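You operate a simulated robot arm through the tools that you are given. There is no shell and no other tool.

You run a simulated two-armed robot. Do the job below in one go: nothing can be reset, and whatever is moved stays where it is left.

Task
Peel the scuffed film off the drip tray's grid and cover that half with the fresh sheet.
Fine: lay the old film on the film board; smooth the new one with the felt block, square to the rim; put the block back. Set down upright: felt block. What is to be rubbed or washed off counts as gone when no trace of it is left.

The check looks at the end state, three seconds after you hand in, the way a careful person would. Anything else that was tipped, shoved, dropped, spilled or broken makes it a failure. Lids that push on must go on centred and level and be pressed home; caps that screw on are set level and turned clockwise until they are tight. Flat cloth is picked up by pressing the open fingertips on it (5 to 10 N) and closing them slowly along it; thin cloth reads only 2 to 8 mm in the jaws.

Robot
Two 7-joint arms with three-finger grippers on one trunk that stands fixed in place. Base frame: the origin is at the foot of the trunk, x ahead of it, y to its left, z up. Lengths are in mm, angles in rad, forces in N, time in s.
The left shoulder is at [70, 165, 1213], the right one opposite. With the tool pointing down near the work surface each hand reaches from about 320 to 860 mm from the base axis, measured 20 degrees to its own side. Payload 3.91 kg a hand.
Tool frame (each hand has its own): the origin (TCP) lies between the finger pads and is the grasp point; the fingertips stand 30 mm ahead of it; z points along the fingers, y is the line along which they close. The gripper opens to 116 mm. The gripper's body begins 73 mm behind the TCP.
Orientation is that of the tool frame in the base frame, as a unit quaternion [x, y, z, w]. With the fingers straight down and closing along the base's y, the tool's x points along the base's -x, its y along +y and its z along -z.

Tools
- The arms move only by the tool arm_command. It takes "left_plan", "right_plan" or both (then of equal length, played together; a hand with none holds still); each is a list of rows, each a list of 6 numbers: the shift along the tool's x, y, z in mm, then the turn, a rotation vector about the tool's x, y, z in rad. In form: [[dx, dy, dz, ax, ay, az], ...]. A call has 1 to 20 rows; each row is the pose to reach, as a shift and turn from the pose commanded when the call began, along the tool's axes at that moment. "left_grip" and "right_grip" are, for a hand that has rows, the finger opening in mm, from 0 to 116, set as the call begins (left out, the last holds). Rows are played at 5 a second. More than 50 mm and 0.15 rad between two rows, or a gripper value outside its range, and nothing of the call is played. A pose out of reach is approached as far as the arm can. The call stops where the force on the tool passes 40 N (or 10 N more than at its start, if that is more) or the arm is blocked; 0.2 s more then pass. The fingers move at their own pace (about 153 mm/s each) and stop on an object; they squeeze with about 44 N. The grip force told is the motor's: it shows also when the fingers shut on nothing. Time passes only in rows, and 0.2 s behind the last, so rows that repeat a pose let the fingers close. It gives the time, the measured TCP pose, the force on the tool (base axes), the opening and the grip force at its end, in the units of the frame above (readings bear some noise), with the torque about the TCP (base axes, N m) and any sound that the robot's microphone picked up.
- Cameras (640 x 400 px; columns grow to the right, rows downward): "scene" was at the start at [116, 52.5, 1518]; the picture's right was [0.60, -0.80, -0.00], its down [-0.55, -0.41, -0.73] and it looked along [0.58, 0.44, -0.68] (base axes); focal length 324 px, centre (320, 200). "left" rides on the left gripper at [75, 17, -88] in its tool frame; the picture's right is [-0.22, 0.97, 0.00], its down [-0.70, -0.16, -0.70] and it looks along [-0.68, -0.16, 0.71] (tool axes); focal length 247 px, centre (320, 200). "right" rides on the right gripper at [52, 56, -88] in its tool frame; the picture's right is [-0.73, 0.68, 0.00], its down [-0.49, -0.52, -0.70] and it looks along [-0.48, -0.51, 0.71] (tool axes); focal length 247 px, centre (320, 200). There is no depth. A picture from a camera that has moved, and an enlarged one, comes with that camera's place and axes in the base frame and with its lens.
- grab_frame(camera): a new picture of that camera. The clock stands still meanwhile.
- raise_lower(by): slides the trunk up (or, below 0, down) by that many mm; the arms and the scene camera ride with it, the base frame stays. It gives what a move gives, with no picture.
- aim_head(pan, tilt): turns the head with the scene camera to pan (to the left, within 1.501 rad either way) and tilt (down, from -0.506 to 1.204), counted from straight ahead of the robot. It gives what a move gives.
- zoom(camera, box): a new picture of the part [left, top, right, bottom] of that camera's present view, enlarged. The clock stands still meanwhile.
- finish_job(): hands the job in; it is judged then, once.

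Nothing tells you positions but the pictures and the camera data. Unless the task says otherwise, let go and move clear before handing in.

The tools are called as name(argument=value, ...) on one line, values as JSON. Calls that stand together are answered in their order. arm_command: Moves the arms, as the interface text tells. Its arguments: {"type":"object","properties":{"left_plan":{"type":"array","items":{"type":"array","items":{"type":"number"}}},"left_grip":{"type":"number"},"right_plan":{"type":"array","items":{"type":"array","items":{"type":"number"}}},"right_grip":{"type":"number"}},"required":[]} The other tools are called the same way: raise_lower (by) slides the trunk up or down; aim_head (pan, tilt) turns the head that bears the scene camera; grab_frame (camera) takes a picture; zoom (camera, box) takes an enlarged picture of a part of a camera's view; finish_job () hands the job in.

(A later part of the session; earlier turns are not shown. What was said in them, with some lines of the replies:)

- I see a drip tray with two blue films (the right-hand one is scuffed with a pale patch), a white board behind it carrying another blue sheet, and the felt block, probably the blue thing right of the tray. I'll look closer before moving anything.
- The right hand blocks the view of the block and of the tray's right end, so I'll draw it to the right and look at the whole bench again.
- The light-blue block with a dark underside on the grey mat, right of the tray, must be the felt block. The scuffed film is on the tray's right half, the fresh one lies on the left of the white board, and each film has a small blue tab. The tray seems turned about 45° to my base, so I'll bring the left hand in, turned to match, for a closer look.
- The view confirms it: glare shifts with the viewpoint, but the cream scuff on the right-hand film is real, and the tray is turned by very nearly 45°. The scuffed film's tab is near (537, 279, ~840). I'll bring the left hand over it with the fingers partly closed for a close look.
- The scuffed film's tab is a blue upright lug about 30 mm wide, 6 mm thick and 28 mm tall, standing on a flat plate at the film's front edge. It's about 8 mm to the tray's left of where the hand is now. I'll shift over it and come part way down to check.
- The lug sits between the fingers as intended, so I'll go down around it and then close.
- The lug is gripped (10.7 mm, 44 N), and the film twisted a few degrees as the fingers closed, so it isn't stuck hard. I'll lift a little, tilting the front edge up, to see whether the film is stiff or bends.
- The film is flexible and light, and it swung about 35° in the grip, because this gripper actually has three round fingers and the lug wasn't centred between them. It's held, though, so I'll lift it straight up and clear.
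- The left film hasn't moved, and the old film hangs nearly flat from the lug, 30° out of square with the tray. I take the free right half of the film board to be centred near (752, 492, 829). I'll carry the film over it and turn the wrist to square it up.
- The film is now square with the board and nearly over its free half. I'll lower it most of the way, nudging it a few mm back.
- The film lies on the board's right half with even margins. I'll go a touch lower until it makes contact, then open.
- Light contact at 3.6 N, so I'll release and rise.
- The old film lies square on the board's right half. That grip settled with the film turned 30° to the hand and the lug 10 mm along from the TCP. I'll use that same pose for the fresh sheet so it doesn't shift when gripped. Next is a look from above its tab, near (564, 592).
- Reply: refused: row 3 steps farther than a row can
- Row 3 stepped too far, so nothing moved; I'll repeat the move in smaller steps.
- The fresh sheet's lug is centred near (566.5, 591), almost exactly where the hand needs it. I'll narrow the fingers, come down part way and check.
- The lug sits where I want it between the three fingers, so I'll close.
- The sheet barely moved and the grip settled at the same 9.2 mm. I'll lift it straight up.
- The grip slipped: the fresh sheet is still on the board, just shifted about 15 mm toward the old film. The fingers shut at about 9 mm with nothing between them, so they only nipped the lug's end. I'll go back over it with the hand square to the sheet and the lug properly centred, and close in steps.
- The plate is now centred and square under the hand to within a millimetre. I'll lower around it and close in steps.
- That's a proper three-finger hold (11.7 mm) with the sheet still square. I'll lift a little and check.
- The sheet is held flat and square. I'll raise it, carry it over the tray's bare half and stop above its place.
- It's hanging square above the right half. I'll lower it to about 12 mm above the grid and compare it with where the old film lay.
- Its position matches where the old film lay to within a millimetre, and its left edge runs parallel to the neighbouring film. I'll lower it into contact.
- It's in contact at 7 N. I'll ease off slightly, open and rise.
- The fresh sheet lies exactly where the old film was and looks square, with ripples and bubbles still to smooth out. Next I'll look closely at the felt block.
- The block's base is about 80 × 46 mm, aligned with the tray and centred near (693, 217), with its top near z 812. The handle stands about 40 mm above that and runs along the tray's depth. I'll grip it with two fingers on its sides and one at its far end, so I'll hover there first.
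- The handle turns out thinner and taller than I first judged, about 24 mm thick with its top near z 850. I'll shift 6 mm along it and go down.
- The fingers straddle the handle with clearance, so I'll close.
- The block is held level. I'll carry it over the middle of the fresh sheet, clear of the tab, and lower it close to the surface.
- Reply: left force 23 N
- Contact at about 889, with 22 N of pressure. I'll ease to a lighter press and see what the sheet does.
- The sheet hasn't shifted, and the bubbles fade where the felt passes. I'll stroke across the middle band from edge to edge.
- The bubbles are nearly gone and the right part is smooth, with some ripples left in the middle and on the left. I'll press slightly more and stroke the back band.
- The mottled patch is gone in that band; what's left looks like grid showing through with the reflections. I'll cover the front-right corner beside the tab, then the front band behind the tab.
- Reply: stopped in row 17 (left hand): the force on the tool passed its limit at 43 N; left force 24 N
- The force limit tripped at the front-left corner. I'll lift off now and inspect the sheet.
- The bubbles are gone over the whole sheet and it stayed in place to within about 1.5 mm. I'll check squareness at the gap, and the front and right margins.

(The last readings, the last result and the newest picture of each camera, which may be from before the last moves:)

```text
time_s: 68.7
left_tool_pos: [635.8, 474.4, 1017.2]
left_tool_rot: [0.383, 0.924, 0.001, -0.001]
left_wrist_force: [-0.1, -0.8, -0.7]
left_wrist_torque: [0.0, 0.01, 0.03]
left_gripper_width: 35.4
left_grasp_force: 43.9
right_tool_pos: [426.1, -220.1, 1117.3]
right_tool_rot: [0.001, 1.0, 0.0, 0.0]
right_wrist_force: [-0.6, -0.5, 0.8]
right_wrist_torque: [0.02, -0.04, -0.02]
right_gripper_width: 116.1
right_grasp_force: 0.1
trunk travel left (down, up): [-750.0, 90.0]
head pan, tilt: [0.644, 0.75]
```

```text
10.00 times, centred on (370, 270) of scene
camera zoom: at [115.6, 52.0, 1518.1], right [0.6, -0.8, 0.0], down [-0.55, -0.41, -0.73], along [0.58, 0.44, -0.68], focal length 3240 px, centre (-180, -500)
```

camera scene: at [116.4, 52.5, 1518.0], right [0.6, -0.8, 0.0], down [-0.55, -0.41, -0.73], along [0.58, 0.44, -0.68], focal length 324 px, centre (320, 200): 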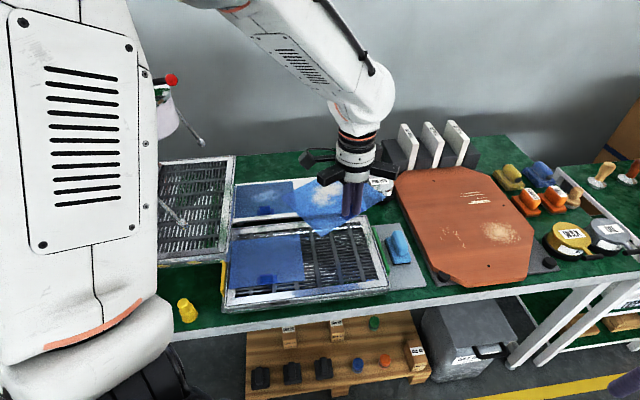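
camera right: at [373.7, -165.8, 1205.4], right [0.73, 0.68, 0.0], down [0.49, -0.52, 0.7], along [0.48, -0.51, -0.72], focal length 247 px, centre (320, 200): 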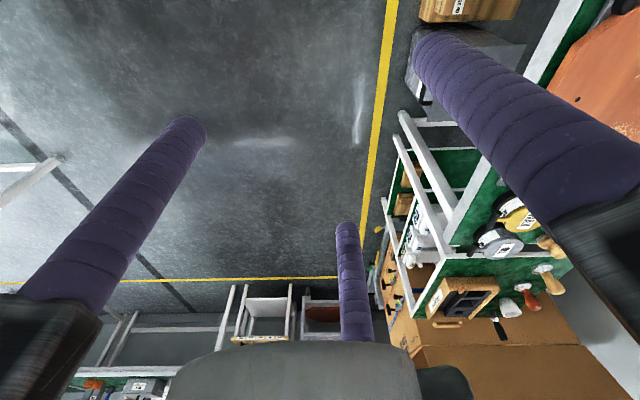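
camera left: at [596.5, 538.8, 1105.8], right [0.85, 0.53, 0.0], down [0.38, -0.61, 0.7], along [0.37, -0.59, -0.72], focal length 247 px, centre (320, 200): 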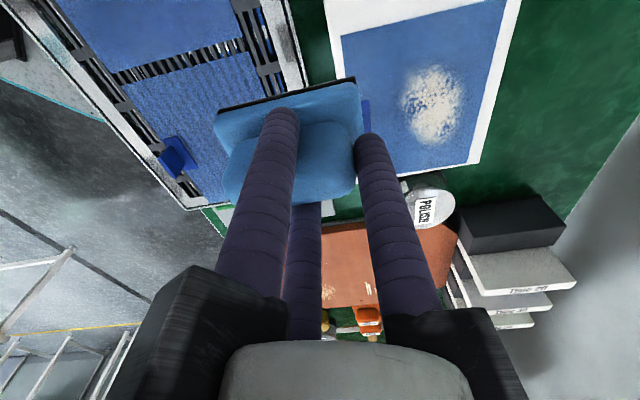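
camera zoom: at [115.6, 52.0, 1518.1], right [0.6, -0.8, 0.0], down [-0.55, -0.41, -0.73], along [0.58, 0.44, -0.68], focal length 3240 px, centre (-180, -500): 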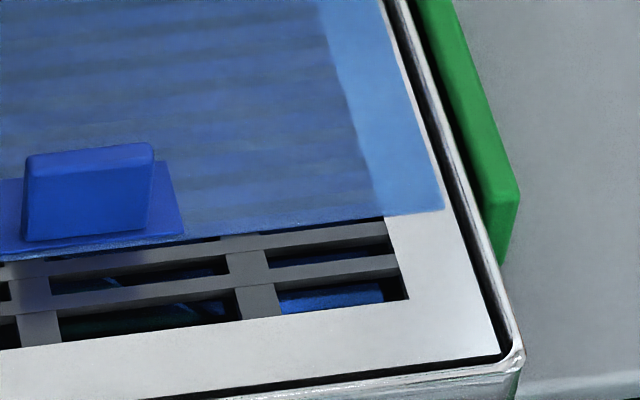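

The sheet is square with the rim and its neighbour to within half a degree, with no bubbles left. I'll take the felt block back above its spot on the grey mat.

arm_command(left_plan=[[-37, -21, 0, 0, 0, 0], [-75, -42, 0, 0, 0, 0], [-112, -62, 0, 0, 0, 0], [-149, -83, 0, 0, 0, 0], [-187, -104, 0, 0, 0, 0], [-224, -124.5, 0, 0, 0, 0], [-224, -124.5, 40, 0, 0, 0], [-224, -124.5, 80, 0, 0, 0], [-224, -124.5, 115, 0, 0, 0], [-224, -124.5, 145, 0, 0, 0], [-224, -124.5, 145, 0, 0, 0]])

zoom(camera="scene", box=[360, 200, 440, 260])

zoom(camera="left", box=[180, 40, 420, 200])

```text
time_s: 71.1
left_tool_pos: [708.3, 228.5, 869.7]
left_tool_rot: [0.383, 0.924, 0.002, -0.001]
left_wrist_force: [-1.0, 0.2, -0.5]
left_wrist_torque: [0.01, 0.0, 0.03]
left_gripper_width: 35.6
left_grasp_force: 43.7
right_tool_pos: [427.7, -218.8, 1118.6]
right_tool_rot: [0.001, 1.0, 0.001, -0.001]
right_wrist_force: [-0.3, -0.1, -0.5]
right_wrist_torque: [0.03, -0.05, 0.0]
right_gripper_width: 115.9
right_grasp_force: 0.1
trunk travel left (down, up): [-750.0, 90.0]
head pan, tilt: [0.644, 0.75]
```

```text
6.67 times, centred on (400, 230) of scene
camera zoom: at [115.5, 52.0, 1518.1], right [0.6, -0.8, 0.0], down [-0.55, -0.41, -0.73], along [0.58, 0.44, -0.68], focal length 2160 px, centre (-213, 0)
```

zoom: 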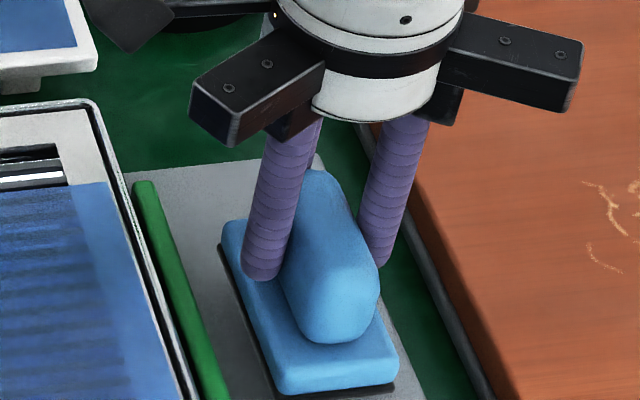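

```text
2.50 times, centred on (300, 120) of left
camera zoom: at [667.9, 293.0, 958.6], right [0.85, 0.53, 0.0], down [0.38, -0.61, 0.7], along [0.37, -0.59, -0.72], focal length 617 px, centre (370, 400)
```

zoom: 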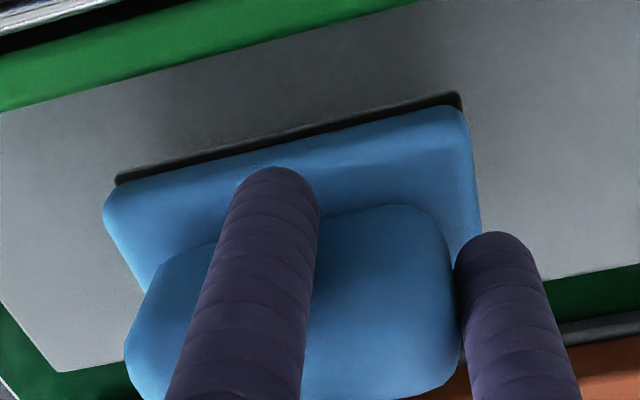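

arm_command(left_plan=[[-0.3, -2.3, 5, 0, 0, 0], [-0.3, -2.3, 10, 0, 0, 0], [-0.3, -2.3, 14, 0, 0, 0], [-0.3, -2.3, 16.5, 0, 0, 0], [-0.3, -2.3, 18, 0, 0, 0], [-0.3, -2.3, 18, 0, 0, 0]])

zoom(camera="scene", box=[360, 200, 440, 260])

```text
time_s: 72.5
left_tool_pos: [705.8, 225.8, 852.7]
left_tool_rot: [0.383, 0.924, 0.001, -0.001]
left_wrist_force: [0.5, -0.6, -0.8]
left_wrist_torque: [0.02, 0.0, -0.01]
left_gripper_width: 35.7
left_grasp_force: 44.0
right_tool_pos: [426.5, -220.2, 1117.3]
right_tool_rot: [0.001, 1.0, 0.0, -0.001]
right_wrist_force: [0.1, 0.5, -0.5]
right_wrist_torque: [0.01, 0.03, 0.0]
right_gripper_width: 116.0
right_grasp_force: 0.1
trunk travel left (down, up): [-750.0, 90.0]
head pan, tilt: [0.644, 0.75]
```

```text
6.67 times, centred on (400, 230) of scene
camera zoom: at [116.2, 52.3, 1518.0], right [0.6, -0.8, 0.0], down [-0.55, -0.41, -0.73], along [0.58, 0.44, -0.68], focal length 2160 px, centre (-213, 0)
```

zoom: 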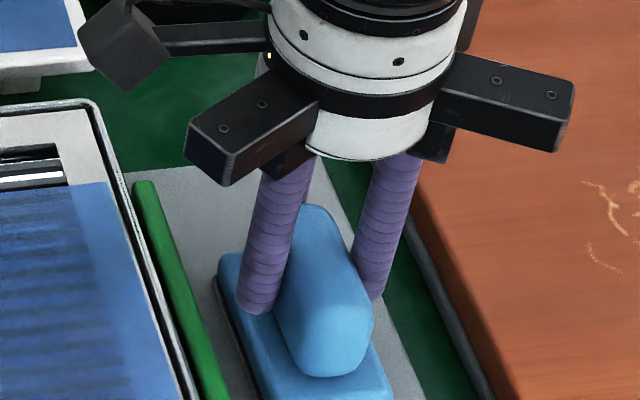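

arm_command(left_plan=[[0, 0, 1, 0, 0, 0], [0, 0, 1, 0, 0, 0]])

```text
time_s: 73.1
left_tool_pos: [706.0, 226.3, 851.1]
left_tool_rot: [0.384, 0.924, 0.001, -0.001]
left_wrist_force: [-0.3, -0.1, 3.5]
left_wrist_torque: [-0.06, -0.01, 0.01]
left_gripper_width: 35.6
left_grasp_force: 43.9
right_tool_pos: [426.2, -219.5, 1118.2]
right_tool_rot: [0.001, 1.0, 0.0, 0.0]
right_wrist_force: [0.5, -0.9, 0.4]
right_wrist_torque: [-0.02, 0.01, 0.02]
right_gripper_width: 115.9
right_grasp_force: 0.0
trunk travel left (down, up): [-750.0, 90.0]
head pan, tilt: [0.644, 0.75]
```

The block stands on the mat with a light 3.5 N contact. I'll open just enough, rise straight up and clear the area.

arm_command(left_plan=[[0, 0, 0, 0, 0, 0], [0, 0, 0, 0, 0, 0], [0, 0, 0, 0, 0, 0]], left_grip=50)

arm_command(left_plan=[[0, 0, -10, 0, 0, 0], [0, 0, -30, 0, 0, 0], [0, 0, -70, 0, 0, 0], [0, 0, -115, 0, 0, 0], [0, 0, -160, 0, 0, 0], [0, 0, -205, 0, 0, 0], [0, 0, -250, 0, 0, 0], [45, 0, -250, 0, 0, 0], [90, 0, -250, 0, 0, 0], [135, 0, -250, 0, 0, 0], [180, 0, -270, 0, 0, 0], [225, 0, -290, 0, 0, 0], [270, 0, -310, 0, 0, 0], [315, 0, -320, 0, 0, 0], [315, 0, -320, 0, 0, 0]])

grab_frame(camera="scene")

zoom(camera="scene", box=[200, 160, 440, 310])

zoom(camera="scene", box=[360, 200, 440, 260])

grab_frame(camera="left")

```text
time_s: 73.9
left_tool_pos: [706.3, 228.3, 850.3]
left_tool_rot: [0.383, 0.924, 0.001, -0.002]
left_wrist_force: [0.1, 0.8, 0.1]
left_wrist_torque: [-0.02, 0.01, -0.03]
left_gripper_width: 50.2
left_grasp_force: 0.1
right_tool_pos: [426.8, -219.2, 1117.0]
right_tool_rot: [0.001, 1.0, 0.001, 0.0]
right_wrist_force: [0.3, -0.4, -0.4]
right_wrist_torque: [0.01, 0.01, 0.0]
right_gripper_width: 116.2
right_grasp_force: 0.0
trunk travel left (down, up): [-750.0, 90.0]
head pan, tilt: [0.644, 0.75]
```

```text
time_s: 77.1
left_tool_pos: [485.2, 447.2, 1171.7]
left_tool_rot: [0.383, 0.924, 0.001, -0.002]
left_wrist_force: [0.0, 0.1, -0.1]
left_wrist_torque: [-0.08, 0.02, -0.01]
left_gripper_width: 49.8
left_grasp_force: 0.1
right_tool_pos: [427.6, -220.0, 1118.4]
right_tool_rot: [0.002, 1.0, 0.0, -0.001]
right_wrist_force: [0.7, 0.2, 0.5]
right_wrist_torque: [-0.02, 0.03, -0.02]
right_gripper_width: 116.1
right_grasp_force: 0.2
trunk travel left (down, up): [-750.0, 90.0]
head pan, tilt: [0.644, 0.75]
```

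```text
taken
camera scene: at [116.6, 53.6, 1517.9], right [0.6, -0.8, 0.0], down [-0.55, -0.41, -0.73], along [0.58, 0.44, -0.68], focal length 324 px, centre (320, 200)
```

scene: 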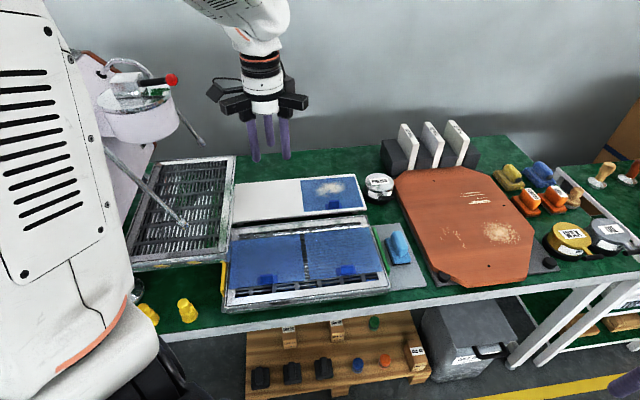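

```text
2.67 times, centred on (320, 235) of scene
camera zoom: at [116.6, 53.6, 1517.9], right [0.6, -0.8, 0.0], down [-0.55, -0.41, -0.73], along [0.58, 0.44, -0.68], focal length 864 px, centre (320, 107)
```

zoom: 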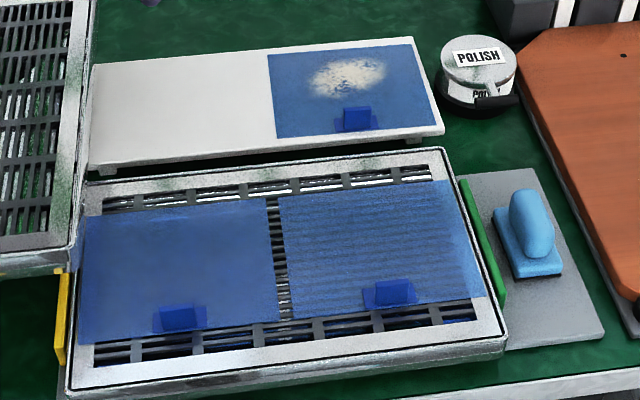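

```text
6.67 times, centred on (400, 230) of scene
camera zoom: at [116.6, 53.6, 1517.9], right [0.6, -0.8, 0.0], down [-0.55, -0.41, -0.73], along [0.58, 0.44, -0.68], focal length 2160 px, centre (-213, 0)
```

zoom: 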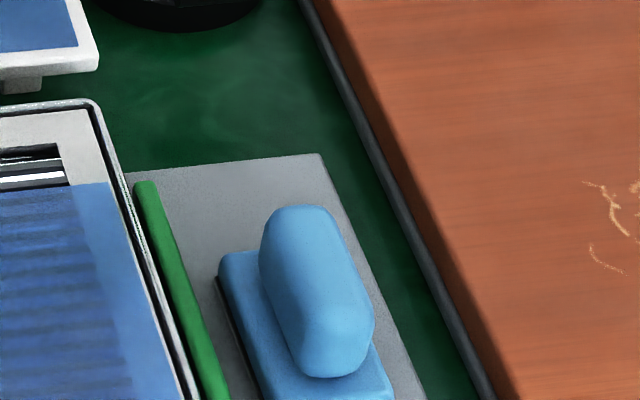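

```text
taken
camera left: at [445.0, 512.0, 1260.7], right [0.85, 0.53, 0.0], down [0.38, -0.61, 0.7], along [0.37, -0.59, -0.72], focal length 247 px, centre (320, 200)
```

left: 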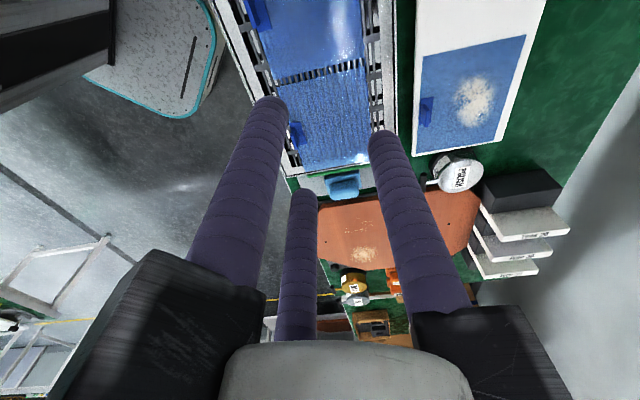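

zoom(camera="left", box=[220, 0, 420, 180])

zoom(camera="scene", box=[290, 215, 390, 285])

```text
2.22 times, centred on (320, 90) of left
camera zoom: at [445.0, 512.0, 1260.7], right [0.85, 0.53, 0.0], down [0.38, -0.61, 0.7], along [0.37, -0.59, -0.72], focal length 549 px, centre (320, 444)
```

zoom: 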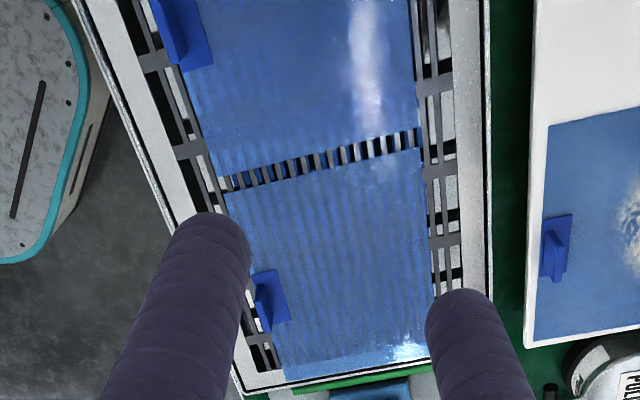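

```text
5.71 times, centred on (340, 250) of scene
camera zoom: at [116.6, 53.6, 1517.9], right [0.6, -0.8, 0.0], down [-0.55, -0.41, -0.73], along [0.58, 0.44, -0.68], focal length 1852 px, centre (206, -86)
```

zoom: 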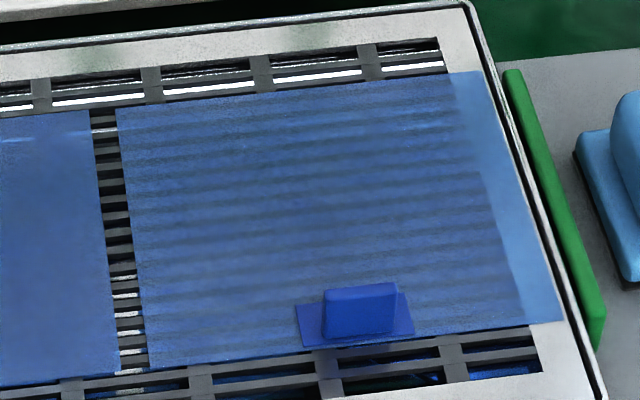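

The old film lies square on the film board and the fresh sheet covers the tray's right half. The sheet is square to the rim with no bubbles left; the faint stripes are the grid showing through. The felt block stands upright within about 2 mm of its old spot, nothing else has moved and both hands are clear, so I'm handing in.

finish_job()

```text
The job is handed in.
```

The scuffed film is off the drip tray and the fresh sheet covers that half, and I've handed the job in. I have no result from the check yet.

- **Old film:** it lies square on the right half of the film board.
- **Fresh sheet:** it sits where the old film was, within about 1.5 mm, and square to the rim within about half a degree. The mottled bubble patch is gone. Faint stripes remain, which I take to be the grid showing through.
- **Felt block:** it stands upright on its grey mat, within about 2 mm of where it started.

Two things went wrong along the way, and neither left a mark I could see:
- **First lift:** my first grip on the fresh sheet slipped and slid it about 15 mm along the board before I lifted it cleanly.
- **Smoothing:** the force limit (43 N) tripped at the sheet's front-left corner, so I stopped the stroke there. That corner got less rubbing than the rest.

I didn't rub over the tab and the small strip it stands on. In the last pictures nothing else had moved, and both hands were clear.
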